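You operate a simulated robot arm through the tools that you are given. There is no shell and no other tool.

You are at the controls of a simulated two-armed robot. One attempt, no reset.

## Task
Pump the vacuum bag flat and seal it.
Fine: park the stopper in its holder, seat the pump in the valve, and put the pump back in its holder after.

The check looks at the end state, three seconds after you hand in, the way a careful person would. Anything else that was tipped, shoved, dropped, spilled or broken makes it a failure. Lids that push on must go on centred and level and be pressed home; caps that screw on are set level and turned clockwise until they are tight.

## Robot
Two 7-joint arms with fingered hands on one trunk that stands fixed in place. Base frame: the origin is at the foot of the trunk, x ahead of it, y to its left, z up. Units: m, degrees, N and s.
The left shoulder is at [0.2, 0.135, 0.87], the right one opposite. Payload 4 kg a hand.
The TCP of each hand is the grasp point between the finger pads, 0.025 m short of the fingertips. In the tool frame z runs along the fingers and y along their closing line. The gripper opens to 0.088 m. The gripper's body begins 0.029 m behind the TCP. The gripper is a hand of 4 fingers: y runs from the thumb to the fingers, the wrist lies at [-0.013, -0.106, -0.174] in the tool frame, and closing takes about 1.5 s.
Orientation is told as [roll, pitch, yaw] about the base's x, y, z axes, in that order, counted from this pose: with the fingers straight down and the wrist toward the robot, the tool's x, y and z point along [0, 1, 0], [1, 0, 0] and [0, 0, -1] of the base frame.

## Interface
- The arms move only by the tool jog_arm. It takes "left_increments", "right_increments" or both (then of equal length, played together; a hand with none holds still); each is a list of rows, each a list of 7 numbers: the shift along the tool's x, y, z in m, then the turn, a rotation vector about the tool's x, y, z in degrees, then the closure, from 0 (fully open) to 1 (shut). In form: [[x, y, z, rx, ry, rz, claw], ...]. A call has 1 to 20 rows; each row is the pose to reach, as a shift and turn from the pose commanded when the call began, along the tool's axes at that moment. Each row takes 0.2 s and may step no farther than 0.05 m and 8.6 degrees from the row before; otherwise, or with a gripper value out of range, the whole call is refused. Where a pose cannot be reached the arm comes as near as it can. A force on the tool above 40 N (or 10 N above the force at the start of the call, whichever is more), or a blocked arm, ends the call early, and 0.2 s more pass. The fingers move at their own pace (about 0.153 m/s each) and stop on an object; they squeeze with about 26 N. The grip force told is the motor's: it shows also when the fingers shut on nothing. Time passes only in rows, and 0.2 s behind the last, so rows that repeat a pose let the fingers close. The reply holds the time, the measured pose of the TCP, the force on the tool along the base axes, the opening and the grip force, in the units named above and with some noise, with the torque about the TCP (base axes, N m) and any sound that the robot's microphone picked up.
- Cameras (640 x 400 px; columns grow to the right, rows downward): "scene" is now at [0.1357, 0.0125, 1.4666]; the picture's right is [0.18, -0.98, 0.00], its down [-0.74, -0.14, -0.65] and it looks along [0.64, 0.12, -0.76] (base axes); focal length 321 px, centre (320, 200). "left" rides on the left gripper at [-0.064, -0.083, -0.098] in its tool frame; the picture's right is [-0.62, -0.37, 0.69], its down [0.71, -0.63, 0.30] and it looks along [0.33, 0.68, 0.65] (tool axes); focal length 265 px, centre (320, 200). "right" rides on the right gripper at [0.064, -0.083, -0.098] in its tool frame; the picture's right is [-0.62, 0.37, -0.69], its down [-0.71, -0.63, 0.30] and it looks along [-0.32, 0.68, 0.65] (tool axes); focal length 265 px, centre (320, 200).
- capture(camera): a new picture of that camera. No time passes.
- move_column(by): slides the trunk up (or, below 0, down) by that many m; the arms and the scene camera ride with it, the base frame stays. It gives what a move gives, with no picture.
- preshape(shape, hand): the hand has 4 fingers and takes this shape, open, in about a second: jaw (thumb against the fingers, like two jaws); tri (thumb and two fingers); tip (a fingertip pinch); poke (one finger out to press); point (the index stretched); flat (the hand flat); cup (the hand cupped); fist (a fist). The gripper value then closes the fingers along that shape, each until it touches; the sizes above hold for jaw. It gives what a move gives, with no picture.
- head_to(pan, tilt): turns the head with the scene camera to pan (to the left, within 97 degrees either way) and tilt (down, from -29 to 69), counted from straight ahead of the robot. It gives what a move gives.
- measure_at(camera, pixels): for up to 12 pixels [column, row] of the newest picture of that camera ("zoom" is the newest enlarged one), the place [x, y, z] in the base frame of the surface seen there, good to about 0.002 m. No time passes.
- close_up(camera, box): a new picture of the part [left, top, right, bottom] of that camera's present view, enlarged. No time passes.
- sign_off(): hands the job in; it is judged then, once.

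Open the grippers and draw the arms clear of the work before you hand the job in, unless the task says otherwise.

The tools are called after "Request:" as name(argument=value, ...) on one line, values as JSON. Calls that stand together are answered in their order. jog_arm: Moves the arms, as the interface text tells. Its arguments: {"type":"object","properties":{"left_increments":{"type":"array","items":{"type":"array","items":{"type":"number"}}},"right_increments":{"type":"array","items":{"type":"array","items":{"type":"number"}}}},"required":[]} The other tools are called the same way: move_column (by) slides the trunk up or down; preshape (shape, hand) gives the hand a shape; head_to (pan, tilt) turns the head that bears the scene camera; capture (camera) takes a picture; measure_at (camera, pixels) gives the place of the surface under pixels of a picture; close_up (camera, box) takes an enlarged picture of a part of a camera's view; sign_off () hands the job in.

At the start:

```text
t: 0.0
left_position: [0.5291, 0.306, 1.0587]
left_ee_rot: [0.0, -0.1, 0.1]
left_wrist_force: [-0.6, -0.8, -0.8]
left_moment: [-0.02, 0.0, -0.02]
left_grip_width: 0.0878
left_finger_force: 0.0
left_shape: jaw
right_position: [0.6345, -0.1921, 1.1373]
right_ee_rot: [0.1, 0.0, 0.0]
right_wrist_force: [0.3, 0.2, -0.6]
right_moment: [0.0, -0.01, 0.01]
right_grip_width: 0.0878
right_finger_force: 0.2
right_shape: jaw
trunk travel left (down, up): [-0.475, 0.295]
head pan, tilt: [10.4, 49.2]
```

scene: 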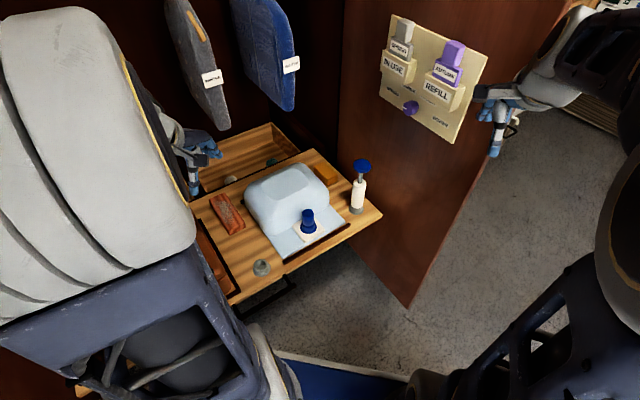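
right: 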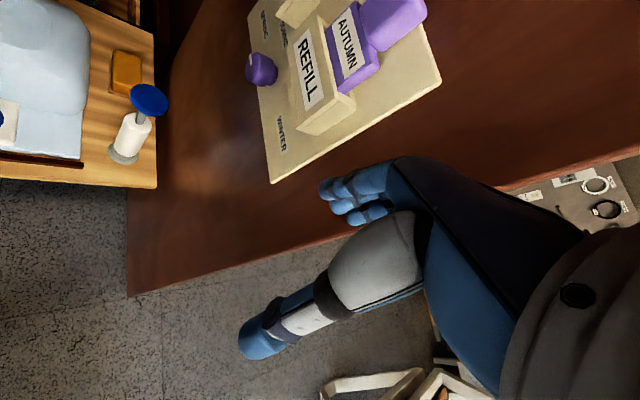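
left: 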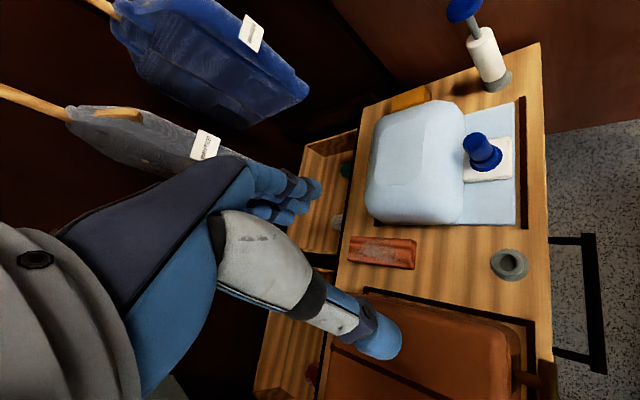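

The scene picture shows a vacuum bag with a blue stopper near (308,222), a pump standing at (358,185) and a grey ring holder at (261,267). I take enlarged pictures for detail.

Request:
close_up(camera="scene", box=[190, 130, 400, 300])

Request:
close_up(camera="left", box=[340, 0, 600, 300])

Request:
close_up(camera="scene", box=[360, 0, 520, 160])

```text
2.35 times, centred on (295, 215) of scene
```

zoom: 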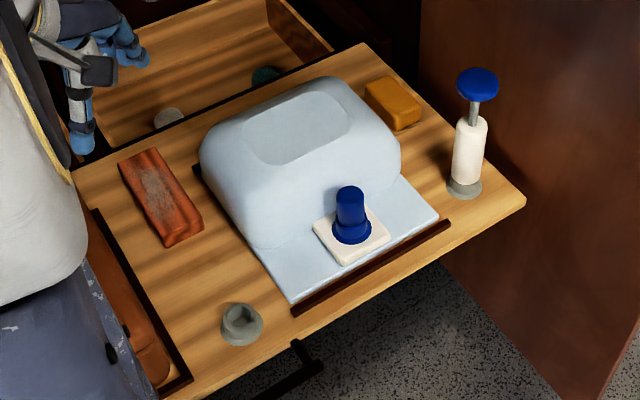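

```text
1.33 times, centred on (470, 150) of left
```

zoom: 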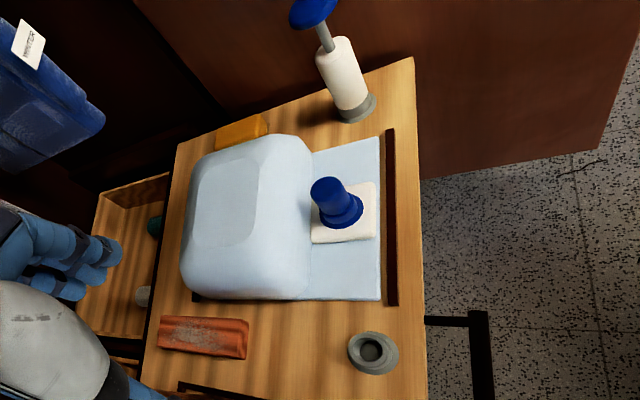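

```text
2.50 times, centred on (440, 80) of scene
```

zoom: 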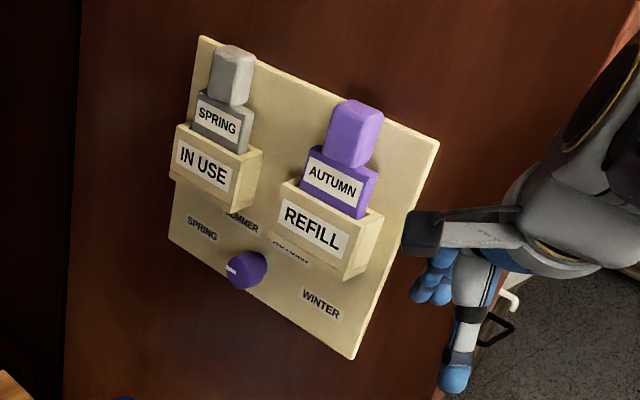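

The zoomed scene picture shows stopper (350,215), holder ring (241,322), pump (470,150). I take the zoom again and measure these.

Request:
close_up(camera="scene", box=[240, 150, 400, 290])

Request:
capture(camera="left")

```text
2.86 times, centred on (320, 220) of scene
```

zoom: 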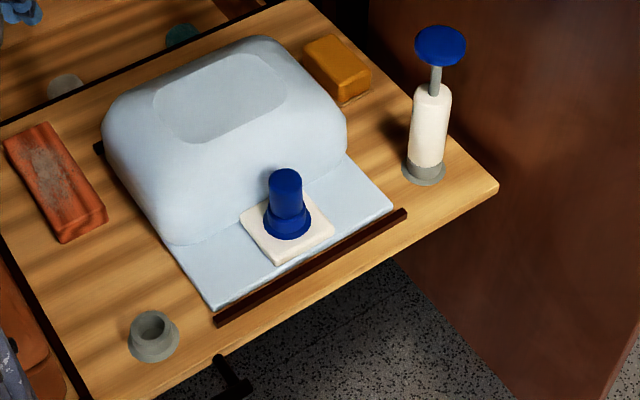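

```text
taken
```

left: 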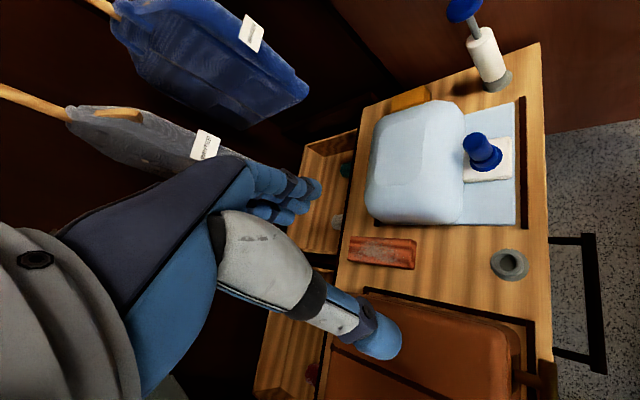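

The zoomed view puts the stopper top at (287,175), its flange at (287,228), the holder bore at (151,325), the pump knob at (440,45) and its base at (423,175). I measure them.

Request:
measure_at(camera="zoom", pixels=[[286, 174], [286, 195], [288, 228], [260, 225], [300, 255], [151, 322], [150, 312], [132, 345], [160, 358], [200, 280], [440, 40], [437, 78]])

Request:
measure_at(camera="zoom", pixels=[[432, 95], [428, 130], [425, 165], [408, 178], [424, 183], [441, 176], [470, 190], [415, 48], [466, 46], [440, 64], [175, 335], [300, 110]])

Request:
measure_at(camera="left", pixels=[[471, 141], [484, 160], [510, 263], [508, 250], [510, 280], [493, 263], [527, 264], [481, 32], [497, 85], [465, 12], [530, 200], [540, 260]])

```text
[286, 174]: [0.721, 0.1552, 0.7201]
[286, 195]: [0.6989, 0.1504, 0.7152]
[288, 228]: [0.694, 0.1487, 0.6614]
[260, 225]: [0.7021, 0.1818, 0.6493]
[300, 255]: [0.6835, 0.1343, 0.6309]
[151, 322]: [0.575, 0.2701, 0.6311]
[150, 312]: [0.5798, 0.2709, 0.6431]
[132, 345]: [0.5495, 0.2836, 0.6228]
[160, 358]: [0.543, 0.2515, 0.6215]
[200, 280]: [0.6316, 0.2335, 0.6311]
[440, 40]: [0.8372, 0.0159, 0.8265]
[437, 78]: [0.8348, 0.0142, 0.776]
```

```text
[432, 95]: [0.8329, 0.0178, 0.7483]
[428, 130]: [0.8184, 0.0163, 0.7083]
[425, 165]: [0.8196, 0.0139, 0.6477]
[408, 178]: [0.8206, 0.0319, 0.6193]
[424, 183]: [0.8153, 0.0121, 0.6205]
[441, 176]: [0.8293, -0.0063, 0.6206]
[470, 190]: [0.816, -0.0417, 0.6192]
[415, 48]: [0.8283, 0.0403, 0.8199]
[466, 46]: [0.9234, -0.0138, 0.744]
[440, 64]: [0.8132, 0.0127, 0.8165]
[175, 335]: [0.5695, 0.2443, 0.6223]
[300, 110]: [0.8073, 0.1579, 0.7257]
```

```text
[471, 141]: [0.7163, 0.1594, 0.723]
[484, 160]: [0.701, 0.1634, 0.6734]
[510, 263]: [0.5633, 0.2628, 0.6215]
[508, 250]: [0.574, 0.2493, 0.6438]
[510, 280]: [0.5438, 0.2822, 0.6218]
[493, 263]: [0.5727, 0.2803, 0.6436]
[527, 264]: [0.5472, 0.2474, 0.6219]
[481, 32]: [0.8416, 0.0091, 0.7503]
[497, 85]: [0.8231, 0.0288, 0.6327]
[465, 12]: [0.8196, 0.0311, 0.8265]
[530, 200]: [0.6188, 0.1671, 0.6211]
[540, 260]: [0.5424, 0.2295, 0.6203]
```

The tabletop is at z≈0.62, the stopper top at about (0.715,0.157,0.723), the holder at about (0.563,0.264) and the pump at about (0.835,0.013). I measure the shelf edge, bag bounds and hanging garments to plan around them.

Request:
measure_at(camera="zoom", pixels=[[217, 317], [404, 214], [495, 190], [180, 240], [345, 155], [240, 222], [280, 262], [330, 225], [300, 198], [390, 205], [210, 300], [100, 150]])

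Request:
capture(camera="scene")

```text
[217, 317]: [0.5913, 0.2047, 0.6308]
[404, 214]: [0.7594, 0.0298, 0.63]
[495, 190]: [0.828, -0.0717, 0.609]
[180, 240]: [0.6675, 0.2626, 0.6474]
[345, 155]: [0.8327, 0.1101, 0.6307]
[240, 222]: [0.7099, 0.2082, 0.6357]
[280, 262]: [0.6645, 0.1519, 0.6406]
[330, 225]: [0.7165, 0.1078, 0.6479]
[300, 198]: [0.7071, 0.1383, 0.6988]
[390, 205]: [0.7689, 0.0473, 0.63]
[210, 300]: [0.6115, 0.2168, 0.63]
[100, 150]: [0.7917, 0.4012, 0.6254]
```

```text
taken
```

scene: 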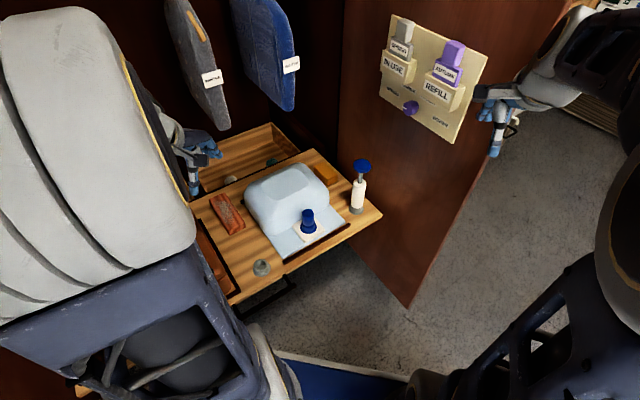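

The shelf edge runs along about (0.69,-0.72). Next I measure the garments at (205,80) and (270,60), the door panel and the rear drawer to know the clear space.

Request:
measure_at(camera="scene", pixels=[[205, 80], [220, 125], [280, 100], [265, 30], [180, 15], [400, 300], [350, 150], [420, 60], [440, 130], [400, 110], [195, 150], [300, 140]])

Request:
close_up(camera="right", box=[0, 0, 300, 200])

```text
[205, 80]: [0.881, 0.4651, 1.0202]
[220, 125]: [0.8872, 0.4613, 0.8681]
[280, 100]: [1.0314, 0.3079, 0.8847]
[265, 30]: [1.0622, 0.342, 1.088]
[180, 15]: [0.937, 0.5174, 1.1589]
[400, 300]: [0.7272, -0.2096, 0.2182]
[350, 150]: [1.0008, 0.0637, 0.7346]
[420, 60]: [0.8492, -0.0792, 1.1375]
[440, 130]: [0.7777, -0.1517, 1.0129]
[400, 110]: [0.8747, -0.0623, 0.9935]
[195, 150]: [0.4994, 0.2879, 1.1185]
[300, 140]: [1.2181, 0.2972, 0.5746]
```

```text
2.00 times, centred on (150, 100) of right
```

zoom: 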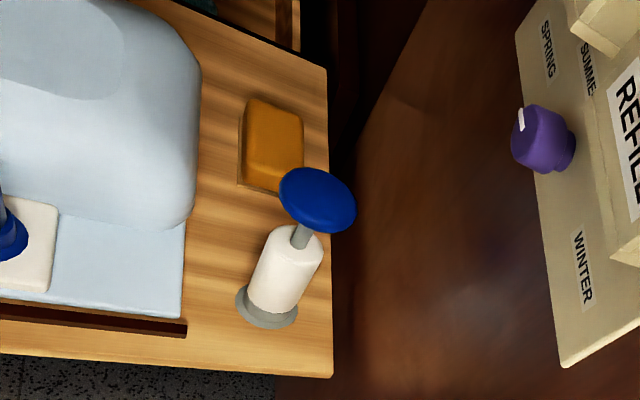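

The door plane lies about 0.08 m to the right of the pump, so the left hand handles the stopper and the right hand the pump. I move the left hand to hover over the stopper at (0.711,0.154,0.81), turned 46 degrees so that the fingers close parallel to the shelf edge.

Request:
jog_arm(left_increments=[[-0.019, 0.023, 0.031, 0, 0, 5.75, 0], [-0.038, 0.0455, 0.062, 0, 0, 11.5, 0], [-0.057, 0.068, 0.093, 0, 0, 17.25, 0], [-0.076, 0.091, 0.1245, 0, 0, 23, 0], [-0.095, 0.114, 0.155, 0, 0, 28.75, 0], [-0.114, 0.1365, 0.187, 0, 0, 34.5, 0], [-0.133, 0.159, 0.218, 0, 0, 40.25, 0], [-0.152, 0.182, 0.249, 0, 0, 46, 0], [-0.152, 0.182, 0.249, 0, 0, 46, 0]])

Request:
capture(camera="left")

Request:
capture(camera="scene")

```text
t: 2.0
left_position: [0.711, 0.1542, 0.8077]
left_ee_rot: [0.1, 0.0, -46.1]
left_wrist_force: [-0.5, 0.3, 0.6]
left_moment: [0.0, -0.02, 0.01]
left_grip_width: 0.0876
left_finger_force: 0.0
left_shape: jaw
right_position: [0.6342, -0.191, 1.1358]
right_ee_rot: [0.0, 0.0, 0.1]
right_wrist_force: [0.4, -0.5, 0.2]
right_moment: [-0.01, 0.0, 0.03]
right_grip_width: 0.0876
right_finger_force: 0.1
right_shape: jaw
trunk travel left (down, up): [-0.475, 0.295]
head pan, tilt: [10.4, 49.2]
```

```text
taken
```

left: 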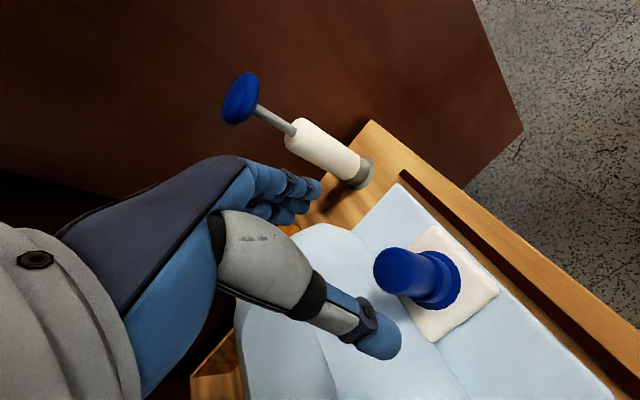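

```text
taken
```

scene: 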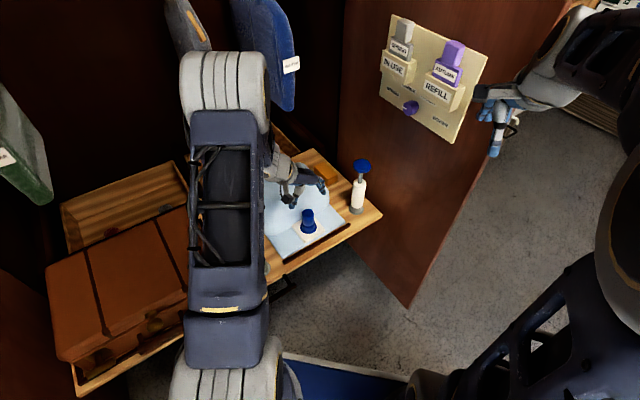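

The left picture shows the stopper head at (395,270) and flange at (435,285). I measure the stopper's top and plate from this view.

Request:
close_up(camera="left", box=[350, 210, 510, 350])

Request:
measure_at(camera="left", pixels=[[393, 270], [378, 270], [400, 252], [402, 292], [425, 262], [447, 290], [455, 270], [432, 228], [500, 292], [432, 342], [460, 290], [440, 305]])

```text
2.86 times, centred on (430, 280) of left
```

zoom: 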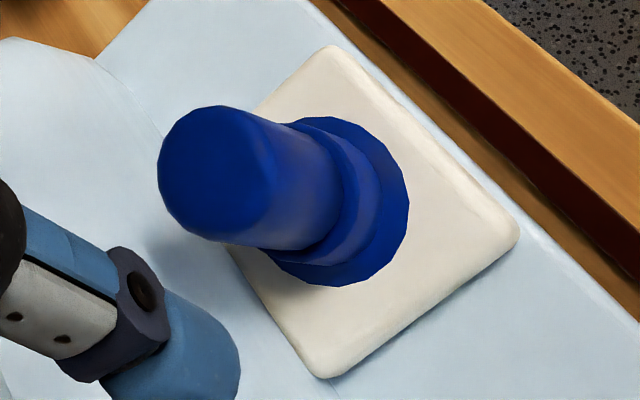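

```text
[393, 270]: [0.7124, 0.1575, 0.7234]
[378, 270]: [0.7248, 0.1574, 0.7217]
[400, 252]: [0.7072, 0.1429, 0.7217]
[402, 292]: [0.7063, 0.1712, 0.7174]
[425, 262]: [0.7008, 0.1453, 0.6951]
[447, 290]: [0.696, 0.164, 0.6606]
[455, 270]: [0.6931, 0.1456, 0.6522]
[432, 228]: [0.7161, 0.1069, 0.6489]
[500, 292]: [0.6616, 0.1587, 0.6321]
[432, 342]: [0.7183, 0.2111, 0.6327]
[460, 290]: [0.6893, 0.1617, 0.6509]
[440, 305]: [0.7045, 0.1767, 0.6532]
```

The stopper's axis is at about (0.712,0.157), top at z 0.723. I correct by 3 mm and descend to TCP z=0.705 with the hand open.

Request:
jog_arm(left_increments=[[0.0028, -0.0015, 0.035, 0, 0, 0, 0], [0.0028, -0.0015, 0.07, 0, 0, 0, 0], [0.0028, -0.0015, 0.09, 0, 0, 0, 0], [0.0028, -0.0015, 0.1027, 0, 0, 0, 0], [0.0028, -0.0015, 0.1027, 0, 0, 0, 0]])

Request:
capture(camera="left")

Request:
close_up(camera="scene", box=[240, 130, 400, 270])

```text
t: 3.2
left_position: [0.7112, 0.1567, 0.7048]
left_ee_rot: [-0.1, 0.0, -45.9]
left_wrist_force: [-0.8, 0.3, 0.3]
left_moment: [0.0, 0.03, -0.02]
left_grip_width: 0.0879
left_finger_force: 0.1
left_shape: jaw
right_position: [0.6337, -0.1909, 1.1374]
right_ee_rot: [0.0, 0.0, -0.1]
right_wrist_force: [0.8, -0.8, 0.1]
right_moment: [0.01, -0.01, 0.0]
right_grip_width: 0.0878
right_finger_force: 0.0
right_shape: jaw
trunk travel left (down, up): [-0.475, 0.295]
head pan, tilt: [10.4, 49.2]
```

```text
taken
```

left: 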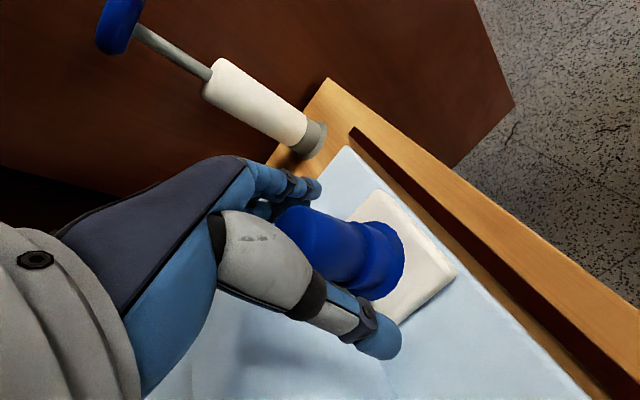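

```text
2.86 times, centred on (320, 200) of scene
```

zoom: 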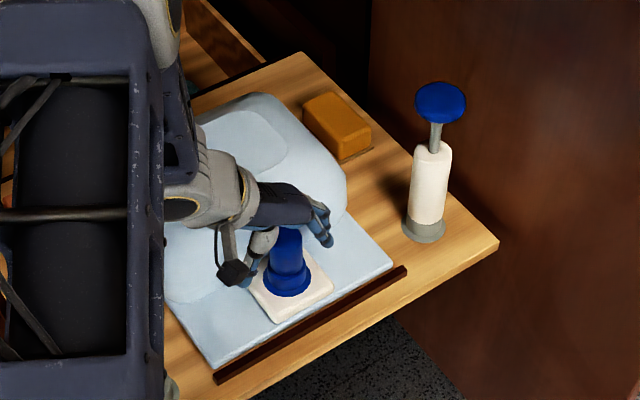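

The stopper (350,245 in the left picture) sits between thumb and fingers. I close the hand on it.

Request:
jog_arm(left_increments=[[0, 0, 0, 0, 0, 0, 1], [0, 0, 0, 0, 0, 0, 1], [0, 0, 0, 0, 0, 0, 1], [0, 0, 0, 0, 0, 0, 1], [0, 0, 0, 0, 0, 0, 1], [0, 0, 0, 0, 0, 0, 1], [0, 0, 0, 0, 0, 0, 1], [0, 0, 0, 0, 0, 0, 1]])

Request:
capture(camera="left")

```text
t: 5.0
left_position: [0.7118, 0.1574, 0.7049]
left_ee_rot: [0.1, 0.0, -46.0]
left_wrist_force: [-0.2, -0.8, 0.1]
left_moment: [0.01, 0.01, -0.02]
left_grip_width: 0.0287
left_finger_force: 26.4
left_shape: jaw
right_position: [0.6351, -0.1909, 1.1382]
right_ee_rot: [0.1, 0.0, 0.0]
right_wrist_force: [-0.6, -1.0, 0.4]
right_moment: [0.05, 0.03, -0.01]
right_grip_width: 0.0875
right_finger_force: 0.1
right_shape: jaw
trunk travel left (down, up): [-0.475, 0.295]
head pan, tilt: [10.4, 49.2]
```

```text
taken
```

left: 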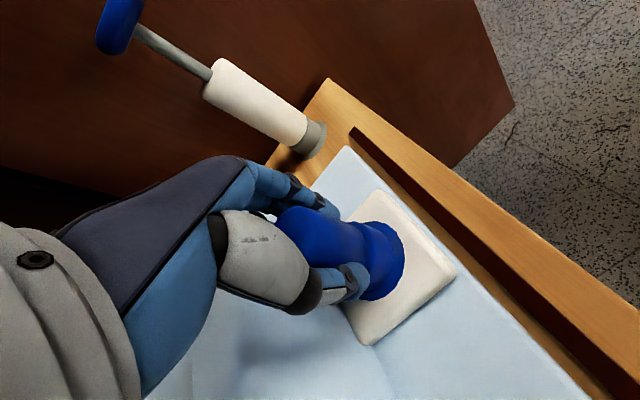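

Gripped at 0.0287 m width with 26 N. I pull it slowly straight up by 0.04 m.

Request:
jog_arm(left_increments=[[0, 0, -0.005, 0, 0, 0, 1], [0, 0, -0.01, 0, 0, 0, 1], [0, 0, -0.02, 0, 0, 0, 1], [0, 0, -0.03, 0, 0, 0, 1], [0, 0, -0.045, 0, 0, 0, 1], [0, 0, -0.06, 0, 0, 0, 1]])

Request:
capture(camera="left")

Request:
close_up(camera="scene", box=[240, 130, 400, 270])

```text
t: 6.4
left_position: [0.7106, 0.1569, 0.7667]
left_ee_rot: [0.1, 0.0, -45.9]
left_wrist_force: [-0.4, 0.3, -1.1]
left_moment: [-0.01, 0.03, 0.02]
left_grip_width: 0.0288
left_finger_force: 26.1
left_shape: jaw
right_position: [0.6351, -0.1914, 1.137]
right_ee_rot: [0.0, 0.0, 0.0]
right_wrist_force: [0.6, -0.6, -0.1]
right_moment: [0.0, -0.04, 0.0]
right_grip_width: 0.0876
right_finger_force: 0.0
right_shape: jaw
trunk travel left (down, up): [-0.475, 0.295]
head pan, tilt: [10.4, 49.2]
```

```text
taken
```

left: 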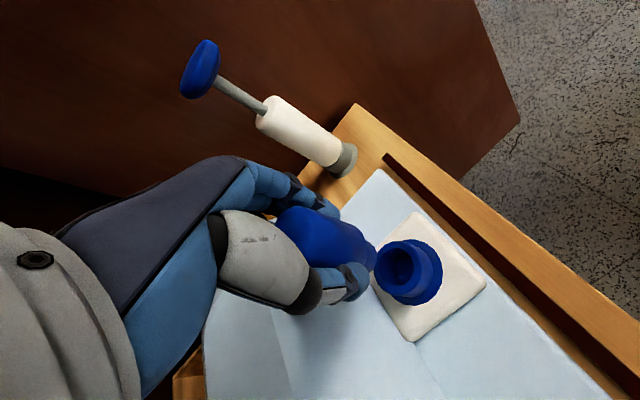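

```text
2.86 times, centred on (320, 200) of scene
```

zoom: 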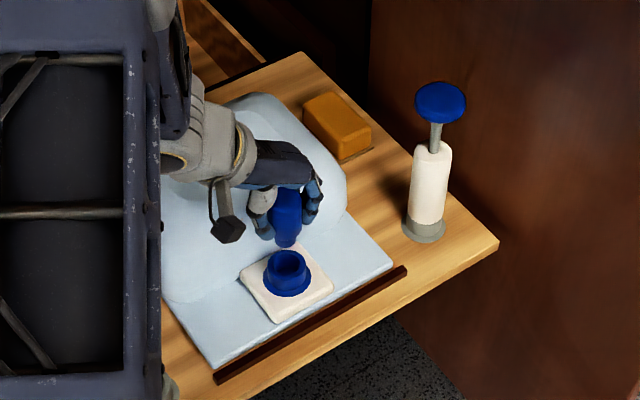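

The stopper is out and the valve's blue cup shows at (408,270) in the left picture. I measure the valve and look closely at the stopper in hand.

Request:
close_up(camera="left", box=[270, 190, 490, 340])

Request:
measure_at(camera="left", pixels=[[399, 264], [378, 264], [425, 268], [400, 245], [408, 290], [372, 255], [340, 235], [410, 275], [430, 285], [420, 252]])

Request:
measure_at(camera="zoom", pixels=[[287, 262], [268, 270], [307, 268], [287, 252], [287, 282], [286, 240], [286, 205]])

```text
2.67 times, centred on (380, 265) of left
```

zoom: 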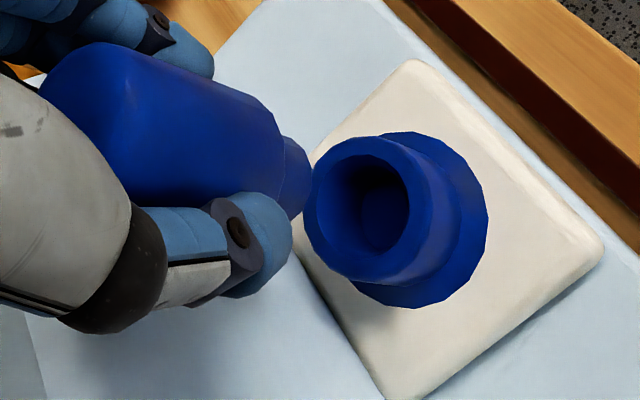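

```text
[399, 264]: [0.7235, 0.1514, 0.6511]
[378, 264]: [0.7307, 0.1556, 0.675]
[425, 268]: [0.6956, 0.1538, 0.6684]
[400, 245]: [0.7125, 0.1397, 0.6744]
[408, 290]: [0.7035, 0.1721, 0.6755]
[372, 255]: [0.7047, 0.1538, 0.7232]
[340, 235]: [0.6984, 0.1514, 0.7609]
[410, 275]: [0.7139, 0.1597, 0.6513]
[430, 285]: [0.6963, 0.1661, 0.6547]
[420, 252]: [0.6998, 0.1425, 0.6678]
```

```text
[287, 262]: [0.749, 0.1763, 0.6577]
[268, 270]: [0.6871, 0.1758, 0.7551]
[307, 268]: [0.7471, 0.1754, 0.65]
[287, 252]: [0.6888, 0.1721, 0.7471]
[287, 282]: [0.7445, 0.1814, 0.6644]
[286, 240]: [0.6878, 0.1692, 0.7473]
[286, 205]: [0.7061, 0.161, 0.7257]
```

The valve's rim is at z≈0.675 with a bore about 0.02 m wide. I carry the stopper to hover over the holder at about (0.563,0.264).

Request:
jog_arm(left_increments=[[0, 0, -0.02, 0, 0, 0, 1], [-0.006, -0.036, -0.02, 0, 0, 0, 1], [-0.013, -0.072, -0.02, 0, 0, 0, 1], [-0.019, -0.108, -0.02, 0, 0, 0, 1], [-0.026, -0.144, -0.02, 0, 0, 0, 1], [-0.032, -0.18, -0.02, 0, 0, 0, 1], [-0.032, -0.18, -0.02, 0, 0, 0, 1]])

Request:
capture(camera="left")

Request:
capture(camera="scene")

```text
t: 8.0
left_position: [0.5633, 0.2644, 0.7847]
left_ee_rot: [0.0, 0.1, -46.0]
left_wrist_force: [-0.6, -0.1, -0.5]
left_moment: [0.02, -0.01, 0.03]
left_grip_width: 0.0289
left_finger_force: 25.8
left_shape: jaw
right_position: [0.6348, -0.1918, 1.138]
right_ee_rot: [0.1, 0.0, -0.1]
right_wrist_force: [0.7, 0.5, 0.2]
right_moment: [-0.03, 0.01, -0.02]
right_grip_width: 0.0877
right_finger_force: 0.1
right_shape: jaw
trunk travel left (down, up): [-0.475, 0.295]
head pan, tilt: [10.4, 49.2]
```

```text
taken
```

left: 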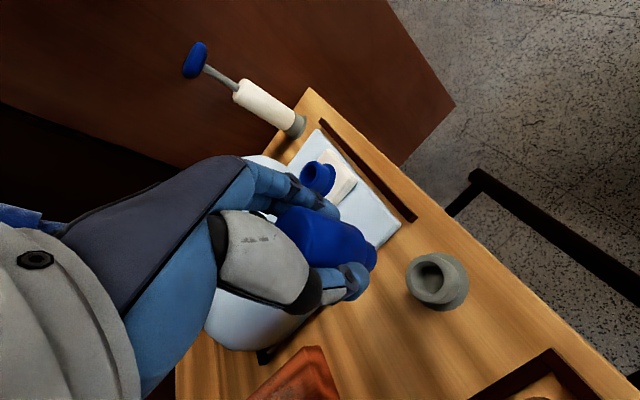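

```text
taken
```

scene: 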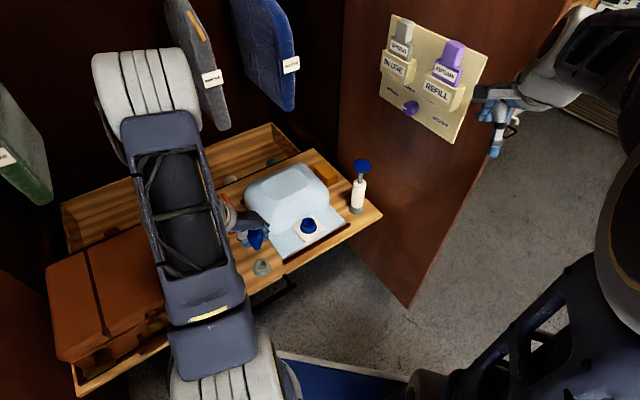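

The holder shows at (435,282) in the left picture. I measure its rim and bore.

Request:
close_up(camera="left", box=[360, 220, 500, 330])

Request:
measure_at(camera="left", pixels=[[410, 278], [430, 257], [445, 275], [432, 302], [433, 278], [428, 276], [420, 275], [441, 282], [455, 270], [462, 295], [437, 308], [370, 260]])

```text
3.64 times, centred on (430, 275) of left
```

zoom: 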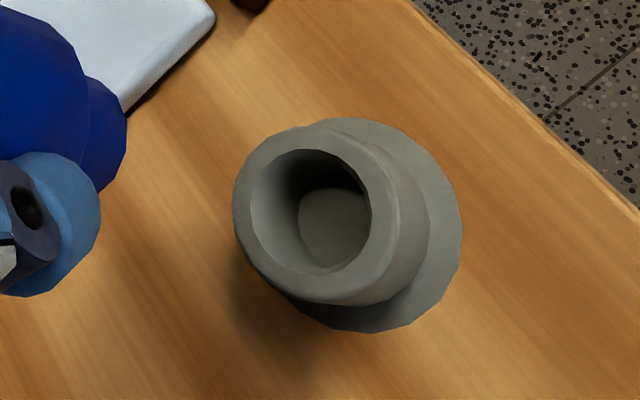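

```text
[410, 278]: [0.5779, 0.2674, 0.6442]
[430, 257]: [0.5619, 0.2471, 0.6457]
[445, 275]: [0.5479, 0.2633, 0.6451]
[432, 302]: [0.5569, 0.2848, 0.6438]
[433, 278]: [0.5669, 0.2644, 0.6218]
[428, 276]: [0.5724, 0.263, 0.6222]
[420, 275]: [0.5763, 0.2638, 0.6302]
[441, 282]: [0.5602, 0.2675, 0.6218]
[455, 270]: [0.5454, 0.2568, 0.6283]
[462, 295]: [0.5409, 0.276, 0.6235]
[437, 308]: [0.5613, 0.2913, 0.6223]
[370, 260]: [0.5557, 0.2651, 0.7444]
```

I measure rim points around the bore in this zoomed picture to find its centre.

Request:
measure_at(camera="zoom", pixels=[[242, 212], [382, 212], [312, 141], [318, 287], [268, 155], [360, 275], [365, 155], [262, 265], [335, 225], [320, 250], [345, 205], [305, 215]])

```text
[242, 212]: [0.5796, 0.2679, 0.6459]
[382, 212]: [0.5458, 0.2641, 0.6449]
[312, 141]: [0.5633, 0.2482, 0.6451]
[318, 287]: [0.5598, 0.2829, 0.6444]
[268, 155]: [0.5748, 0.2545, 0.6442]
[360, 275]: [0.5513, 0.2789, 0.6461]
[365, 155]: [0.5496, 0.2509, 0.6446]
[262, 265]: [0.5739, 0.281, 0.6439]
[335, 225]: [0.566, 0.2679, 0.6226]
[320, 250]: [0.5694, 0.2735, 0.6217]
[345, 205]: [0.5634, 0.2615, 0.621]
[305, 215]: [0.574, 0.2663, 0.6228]
```

The holder bore centre is (0.5625,0.266), rim z 0.645. I check the held stopper's axis against the TCP before lowering.

Request:
close_up(camera="left", box=[260, 190, 400, 310])

Request:
measure_at(camera="zoom", pixels=[[160, 80], [220, 60], [300, 120], [380, 180], [420, 210], [480, 210], [510, 240], [495, 190], [500, 280], [350, 220]])

```text
3.33 times, centred on (330, 250) of left
```

zoom: 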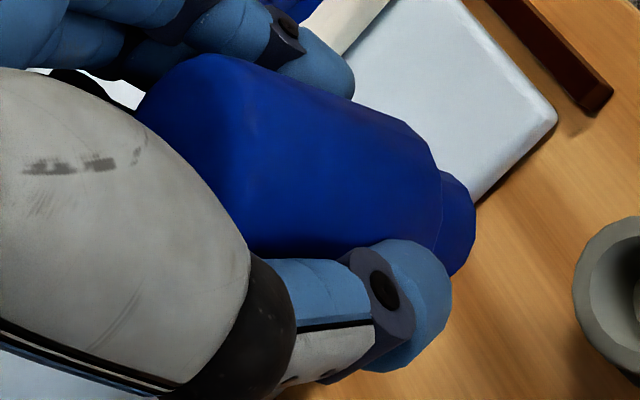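

```text
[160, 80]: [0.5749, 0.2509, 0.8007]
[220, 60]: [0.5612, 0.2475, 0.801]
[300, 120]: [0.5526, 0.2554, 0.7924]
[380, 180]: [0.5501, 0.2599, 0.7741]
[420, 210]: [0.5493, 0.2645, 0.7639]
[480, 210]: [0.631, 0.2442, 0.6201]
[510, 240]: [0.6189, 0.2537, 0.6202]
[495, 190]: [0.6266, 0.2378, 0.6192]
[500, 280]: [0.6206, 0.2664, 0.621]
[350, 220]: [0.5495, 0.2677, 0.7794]
```

The stopper's axis agrees with the TCP. I centre over the bore and lower to TCP z≈0.70, where the plug should be just over the rim.

Request:
jog_arm(left_increments=[[0.0005, -0.0017, 0.03, 0, 0, 0, 1], [0.0005, -0.0017, 0.06, 0, 0, 0, 1], [0.0005, -0.0017, 0.082, 0, 0, 0, 1], [0.0005, -0.0017, 0.082, 0, 0, 0, 1]])

Request:
capture(camera="left")

Request:
close_up(camera="scene", box=[200, 190, 340, 300])

```text
t: 9.0
left_position: [0.5625, 0.2646, 0.7033]
left_ee_rot: [0.1, 0.0, -46.1]
left_wrist_force: [0.9, -0.5, -0.5]
left_moment: [0.0, -0.05, 0.01]
left_grip_width: 0.0285
left_finger_force: 26.3
left_shape: jaw
right_position: [0.6348, -0.1918, 1.1375]
right_ee_rot: [0.0, 0.1, 0.0]
right_wrist_force: [-0.3, -0.1, 0.3]
right_moment: [-0.01, 0.0, 0.02]
right_grip_width: 0.0877
right_finger_force: 0.1
right_shape: jaw
trunk travel left (down, up): [-0.475, 0.295]
head pan, tilt: [10.4, 49.2]
```

```text
taken
```

left: 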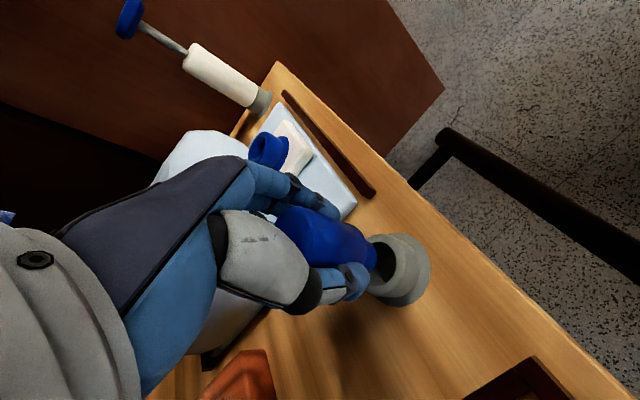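

```text
3.64 times, centred on (270, 245) of scene
```

zoom: 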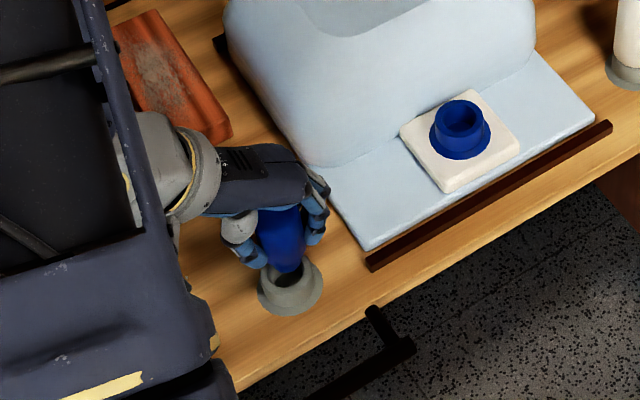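

The plug is right over the bore in both pictures. I lower in small steps and watch the force.

Request:
jog_arm(left_increments=[[0.0005, -0.0005, 0.006, 0, 0, 0, 1], [0.0005, -0.0005, 0.012, 0, 0, 0, 1], [0.0005, -0.0005, 0.018, 0, 0, 0, 1], [0.0005, -0.0005, 0.018, 0, 0, 0, 1]])

Request:
close_up(camera="left", box=[300, 190, 480, 320])

```text
t: 10.0
left_position: [0.5645, 0.2664, 0.6866]
left_ee_rot: [0.1, 0.1, -45.9]
left_wrist_force: [-4.7, 2.2, 1.7]
left_moment: [0.08, 0.1, 0.0]
left_grip_width: 0.0285
left_finger_force: 25.8
left_shape: jaw
right_position: [0.6354, -0.1919, 1.136]
right_ee_rot: [-0.1, 0.0, -0.1]
right_wrist_force: [-0.6, 0.4, 0.3]
right_moment: [0.02, 0.02, 0.01]
right_grip_width: 0.0875
right_finger_force: 0.0
right_shape: jaw
trunk travel left (down, up): [-0.475, 0.295]
head pan, tilt: [10.4, 49.2]
```

```text
3.08 times, centred on (390, 255) of left
```

zoom: 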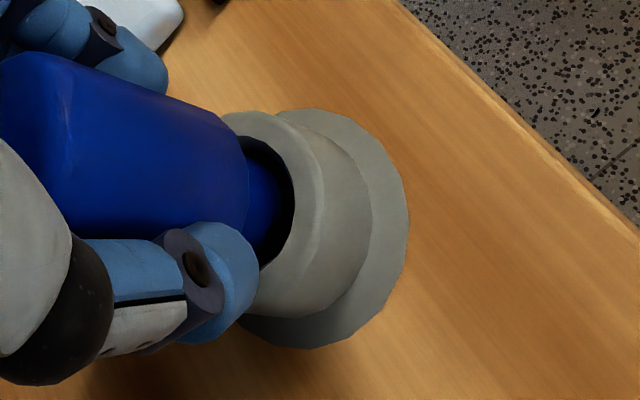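

The plug has entered the bore with a slight sideways load of (-4.7, 2.2) N, so I ease 1.5 mm toward (-x,+y) and keep lowering.

Request:
jog_arm(left_increments=[[0, -0.0015, 0, 0, 0, 0, 1], [0, -0.0015, 0.004, 0, 0, 0, 1], [0, -0.0015, 0.008, 0, 0, 0, 1], [0, -0.0015, 0.008, 0, 0, 0, 1]])

Request:
close_up(camera="left", box=[300, 190, 480, 320])

```text
t: 11.0
left_position: [0.5623, 0.2676, 0.6781]
left_ee_rot: [-0.1, -0.1, -46.0]
left_wrist_force: [-1.3, -1.5, 1.4]
left_moment: [-0.06, 0.0, 0.0]
left_grip_width: 0.0283
left_finger_force: 25.8
left_shape: jaw
right_position: [0.6349, -0.1922, 1.1369]
right_ee_rot: [-0.1, 0.1, 0.1]
right_wrist_force: [0.1, -0.5, -0.4]
right_moment: [-0.02, 0.04, 0.01]
right_grip_width: 0.0877
right_finger_force: 0.0
right_shape: jaw
trunk travel left (down, up): [-0.475, 0.295]
head pan, tilt: [10.4, 49.2]
```

```text
3.08 times, centred on (390, 255) of left
```

zoom: 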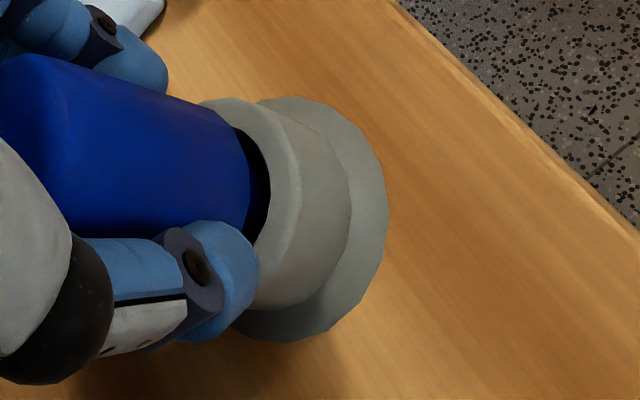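

The sideways load has dropped. I lower another 5 mm in small steps until it seats.

Request:
jog_arm(left_increments=[[0, 0, 0.002, 0, 0, 0, 1], [0, 0, 0.004, 0, 0, 0, 1], [0, 0, 0.005, 0, 0, 0, 1], [0, 0, 0.005, 0, 0, 0, 1]])

Request:
close_up(camera="left", box=[300, 190, 480, 320])

Request:
close_up(camera="scene", box=[200, 190, 340, 300])

```text
t: 12.0
left_position: [0.5623, 0.2672, 0.6748]
left_ee_rot: [0.2, -0.1, -45.9]
left_wrist_force: [-3.9, -0.7, 11.2]
left_moment: [-0.04, 0.02, -0.06]
left_grip_width: 0.0287
left_finger_force: 26.6
left_shape: jaw
right_position: [0.6342, -0.1913, 1.1377]
right_ee_rot: [0.0, 0.0, 0.0]
right_wrist_force: [-0.4, 0.2, -0.3]
right_moment: [0.01, 0.01, 0.01]
right_grip_width: 0.0874
right_finger_force: 0.1
right_shape: jaw
trunk travel left (down, up): [-0.475, 0.295]
head pan, tilt: [10.4, 49.2]
```

```text
3.08 times, centred on (390, 255) of left
```

zoom: 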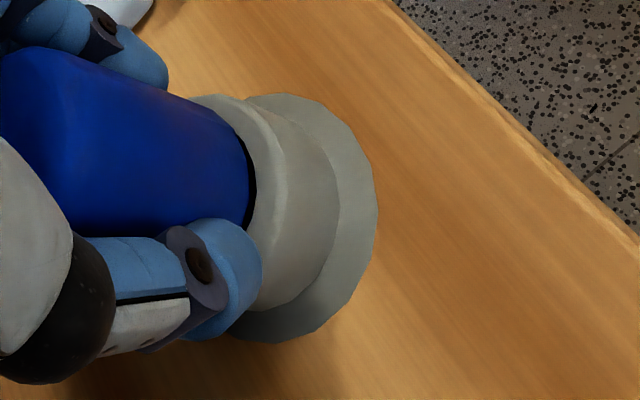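

```text
3.64 times, centred on (270, 245) of scene
```

zoom: 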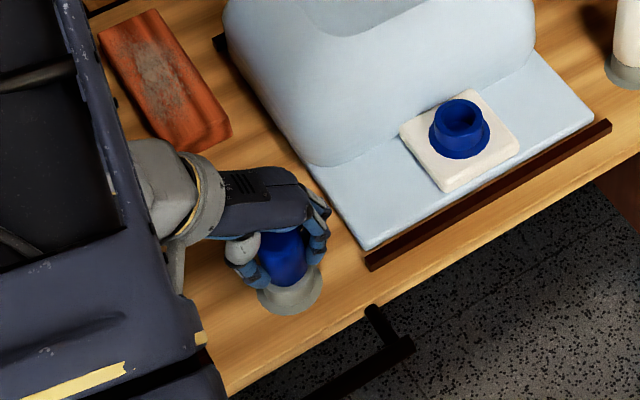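

It stopped at z=0.6748 with 11 N of support, the body resting at the rim. I open the hand and then check.

Request:
jog_arm(left_increments=[[0, 0, 0, 0, 0, 0, 0.5], [0, 0, 0, 0, 0, 0, 0], [0, 0, 0, 0, 0, 0, 0], [0, 0, 0, 0, 0, 0, 0], [0, 0, -0.015, 0, 0, 0, 0], [0, 0, -0.04, 0, 0, 0, 0], [0, 0, -0.08, 0, 0, 0, 0], [0, 0, -0.12, 0, 0, 0, 0]])

Request:
capture(camera="left")

Request:
close_up(camera="scene", box=[200, 190, 340, 300])

```text
t: 13.8
left_position: [0.5635, 0.2671, 0.7944]
left_ee_rot: [0.0, -0.1, -46.0]
left_wrist_force: [-1.2, -0.2, -0.6]
left_moment: [-0.02, 0.02, -0.02]
left_grip_width: 0.0878
left_finger_force: 0.0
left_shape: jaw
right_position: [0.6338, -0.192, 1.1362]
right_ee_rot: [-0.1, 0.0, 0.1]
right_wrist_force: [-0.2, 0.3, 0.4]
right_moment: [0.01, -0.01, -0.03]
right_grip_width: 0.0876
right_finger_force: 0.1
right_shape: jaw
trunk travel left (down, up): [-0.475, 0.295]
head pan, tilt: [10.4, 49.2]
```

```text
taken
```

left: 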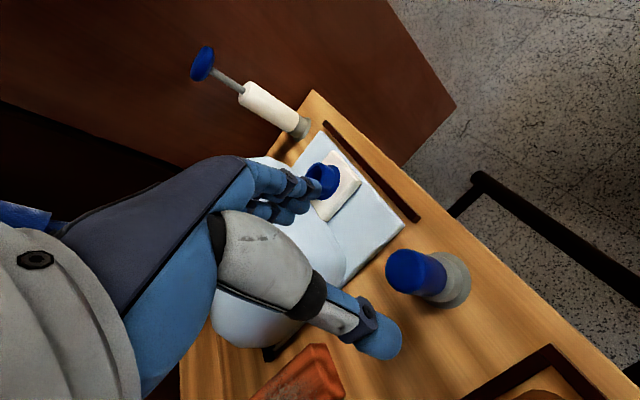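

```text
3.64 times, centred on (270, 245) of scene
```

zoom: 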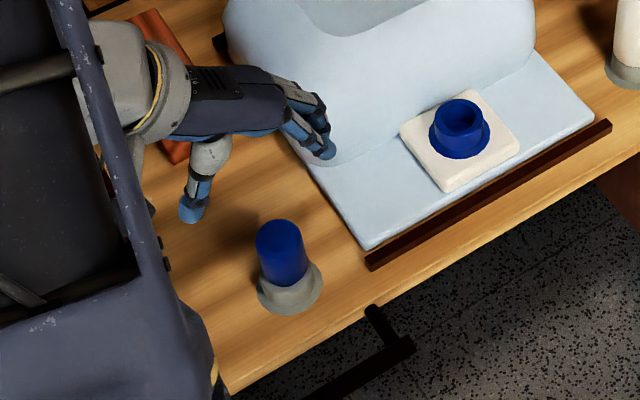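

The stopper stands upright in its holder. Now I look closely at the pump from the scene and right cameras.

Request:
close_up(camera="right", box=[80, 60, 200, 180])

Request:
close_up(camera="scene", box=[310, 150, 410, 220])

```text
3.33 times, centred on (140, 120) of right
```

zoom: 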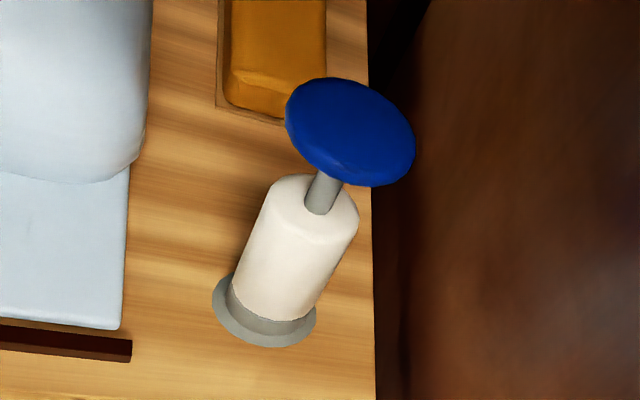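

```text
5.71 times, centred on (360, 185) of scene
```

zoom: 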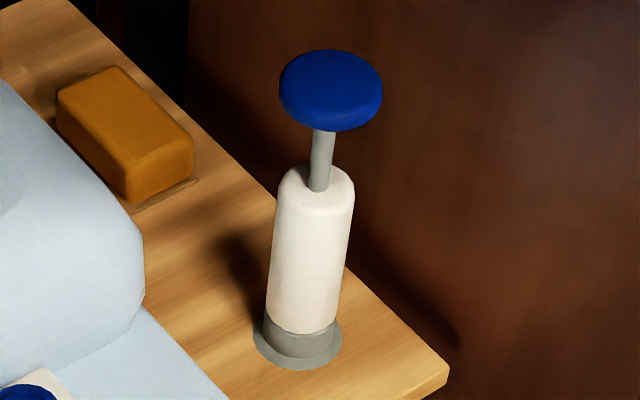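

I measure the pump's knob, rod, body sides and base on this zoomed scene picture.

Request:
measure_at(camera="zoom", pixels=[[331, 80], [331, 105], [295, 85], [370, 85], [322, 150], [318, 185], [312, 225], [280, 225], [345, 225], [303, 300], [274, 300], [332, 300]])

Request:
measure_at(camera="zoom", pixels=[[300, 345], [268, 335], [335, 340], [300, 366], [340, 182], [285, 182], [300, 175], [331, 60], [440, 372], [130, 180], [190, 160], [318, 200]])

```text
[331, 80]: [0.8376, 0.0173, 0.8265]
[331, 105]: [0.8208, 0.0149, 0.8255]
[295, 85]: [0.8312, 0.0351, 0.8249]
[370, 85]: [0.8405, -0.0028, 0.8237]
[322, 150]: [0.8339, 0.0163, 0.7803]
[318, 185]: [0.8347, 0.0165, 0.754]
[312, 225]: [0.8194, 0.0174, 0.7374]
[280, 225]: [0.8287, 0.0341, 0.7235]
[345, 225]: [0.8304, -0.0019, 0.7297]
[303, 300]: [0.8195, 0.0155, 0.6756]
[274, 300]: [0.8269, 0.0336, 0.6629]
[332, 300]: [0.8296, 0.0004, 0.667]
```

```text
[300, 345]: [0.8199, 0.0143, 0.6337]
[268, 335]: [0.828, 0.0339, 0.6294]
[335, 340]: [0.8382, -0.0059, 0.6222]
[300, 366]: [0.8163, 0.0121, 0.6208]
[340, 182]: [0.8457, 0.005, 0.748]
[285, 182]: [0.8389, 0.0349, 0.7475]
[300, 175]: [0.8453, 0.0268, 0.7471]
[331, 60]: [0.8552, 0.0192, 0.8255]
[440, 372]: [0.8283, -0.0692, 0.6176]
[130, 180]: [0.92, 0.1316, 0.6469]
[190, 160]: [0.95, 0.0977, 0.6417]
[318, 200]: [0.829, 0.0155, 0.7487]
```

The pump axis is at (0.838,0.0165), body z 0.645–0.748 with 0.037 m diameter, knob 0.81–0.8265. I bring the right hand to a side-on pose (fingers along +x, thumb on the right) at (0.70,0.0165,0.85), short of the pump.

Request:
jog_arm(right_increments=[[0.0139, 0.0044, 0.0191, -4.619, -4.619, -4.619, 0], [0.0278, 0.0087, 0.0383, -9.238, -9.238, -9.238, 0], [0.0417, 0.0131, 0.0574, -13.856, -13.856, -13.856, 0], [0.0556, 0.0175, 0.0765, -18.475, -18.475, -18.475, 0], [0.0695, 0.0218, 0.0957, -23.094, -23.094, -23.094, 0], [0.0834, 0.0262, 0.1148, -27.713, -27.713, -27.713, 0], [0.0973, 0.0306, 0.1339, -32.332, -32.332, -32.332, 0], [0.1112, 0.0349, 0.1531, -36.95, -36.95, -36.95, 0], [0.1251, 0.0393, 0.1722, -41.569, -41.569, -41.569, 0], [0.139, 0.0437, 0.1913, -46.188, -46.188, -46.188, 0], [0.1529, 0.048, 0.2105, -50.807, -50.807, -50.807, 0], [0.1668, 0.0524, 0.2296, -55.426, -55.426, -55.426, 0], [0.1807, 0.0568, 0.2487, -60.044, -60.044, -60.044, 0], [0.1946, 0.0611, 0.2678, -64.663, -64.663, -64.663, 0], [0.2085, 0.0655, 0.287, -69.282, -69.282, -69.282, 0], [0.2085, 0.0655, 0.287, -69.282, -69.282, -69.282, 0]])

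Request:
capture(camera="scene")

Request:
capture(camera="right")

```text
t: 17.2
left_position: [0.562, 0.267, 0.7948]
left_ee_rot: [0.0, 0.0, -46.1]
left_wrist_force: [-0.2, 0.3, 0.0]
left_moment: [0.0, -0.01, -0.02]
left_grip_width: 0.0877
left_finger_force: 0.1
left_shape: jaw
right_position: [0.6996, 0.0168, 0.8494]
right_ee_rot: [-90.1, 0.0, 90.0]
right_wrist_force: [1.1, -0.1, -0.1]
right_moment: [-0.02, 0.0, 0.01]
right_grip_width: 0.0882
right_finger_force: 0.0
right_shape: jaw
right hand out of reach, approached as far as the arm can: row 4
trunk travel left (down, up): [-0.475, 0.295]
head pan, tilt: [10.4, 49.2]
```

```text
taken
```

scene: 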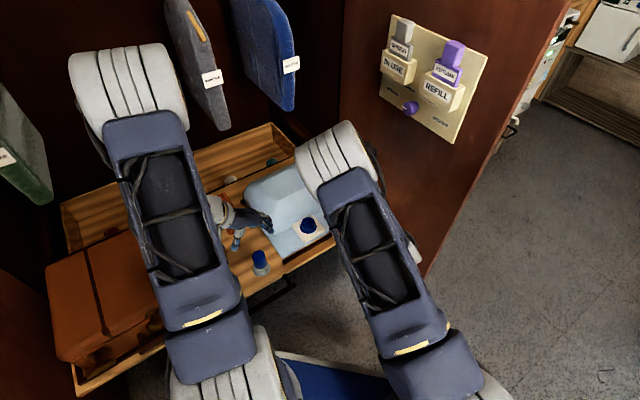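

```text
taken
```

right: 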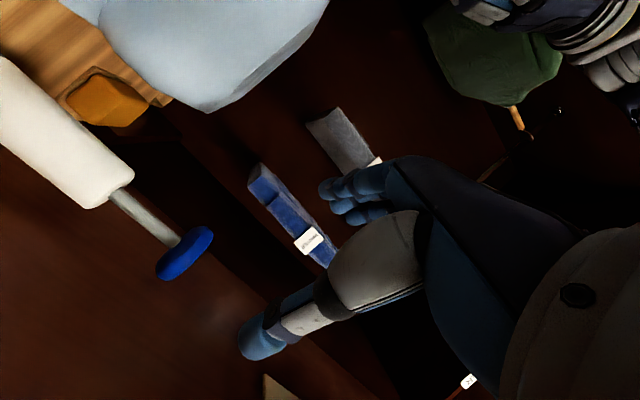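

The right hand is side-on at (0.70,0.017,0.85); its arm now hides the pump from the scene camera, but the right camera sees the pump at (60,130)–(185,250). I check the elbow's whereabouts relative to the door.

Request:
measure_at(camera="scene", pixels=[[340, 130], [305, 165], [360, 150], [375, 165], [415, 250], [350, 230], [180, 60], [120, 60], [400, 300], [380, 240]])

Request:
measure_at(camera="right", pixels=[[60, 140], [20, 100], [100, 190], [120, 170], [150, 215], [185, 250], [165, 270], [205, 235], [300, 20], [200, 100], [110, 100], [30, 160]])

```text
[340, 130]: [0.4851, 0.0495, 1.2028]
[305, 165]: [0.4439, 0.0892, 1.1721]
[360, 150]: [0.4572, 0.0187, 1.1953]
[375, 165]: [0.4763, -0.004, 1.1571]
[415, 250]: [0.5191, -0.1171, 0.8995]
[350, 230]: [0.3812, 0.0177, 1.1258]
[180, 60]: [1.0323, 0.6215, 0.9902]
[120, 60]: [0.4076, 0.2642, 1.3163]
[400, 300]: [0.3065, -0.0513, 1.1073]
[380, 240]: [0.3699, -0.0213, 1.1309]
```

```text
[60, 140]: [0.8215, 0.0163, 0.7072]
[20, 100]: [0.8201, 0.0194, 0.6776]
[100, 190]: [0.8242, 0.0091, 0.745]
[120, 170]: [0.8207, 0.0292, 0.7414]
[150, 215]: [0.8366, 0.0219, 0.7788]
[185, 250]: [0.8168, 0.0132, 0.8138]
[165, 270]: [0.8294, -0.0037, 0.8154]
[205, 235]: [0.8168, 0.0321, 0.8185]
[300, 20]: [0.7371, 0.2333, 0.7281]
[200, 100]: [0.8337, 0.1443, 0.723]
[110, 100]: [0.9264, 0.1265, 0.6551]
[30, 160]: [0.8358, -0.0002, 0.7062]
```

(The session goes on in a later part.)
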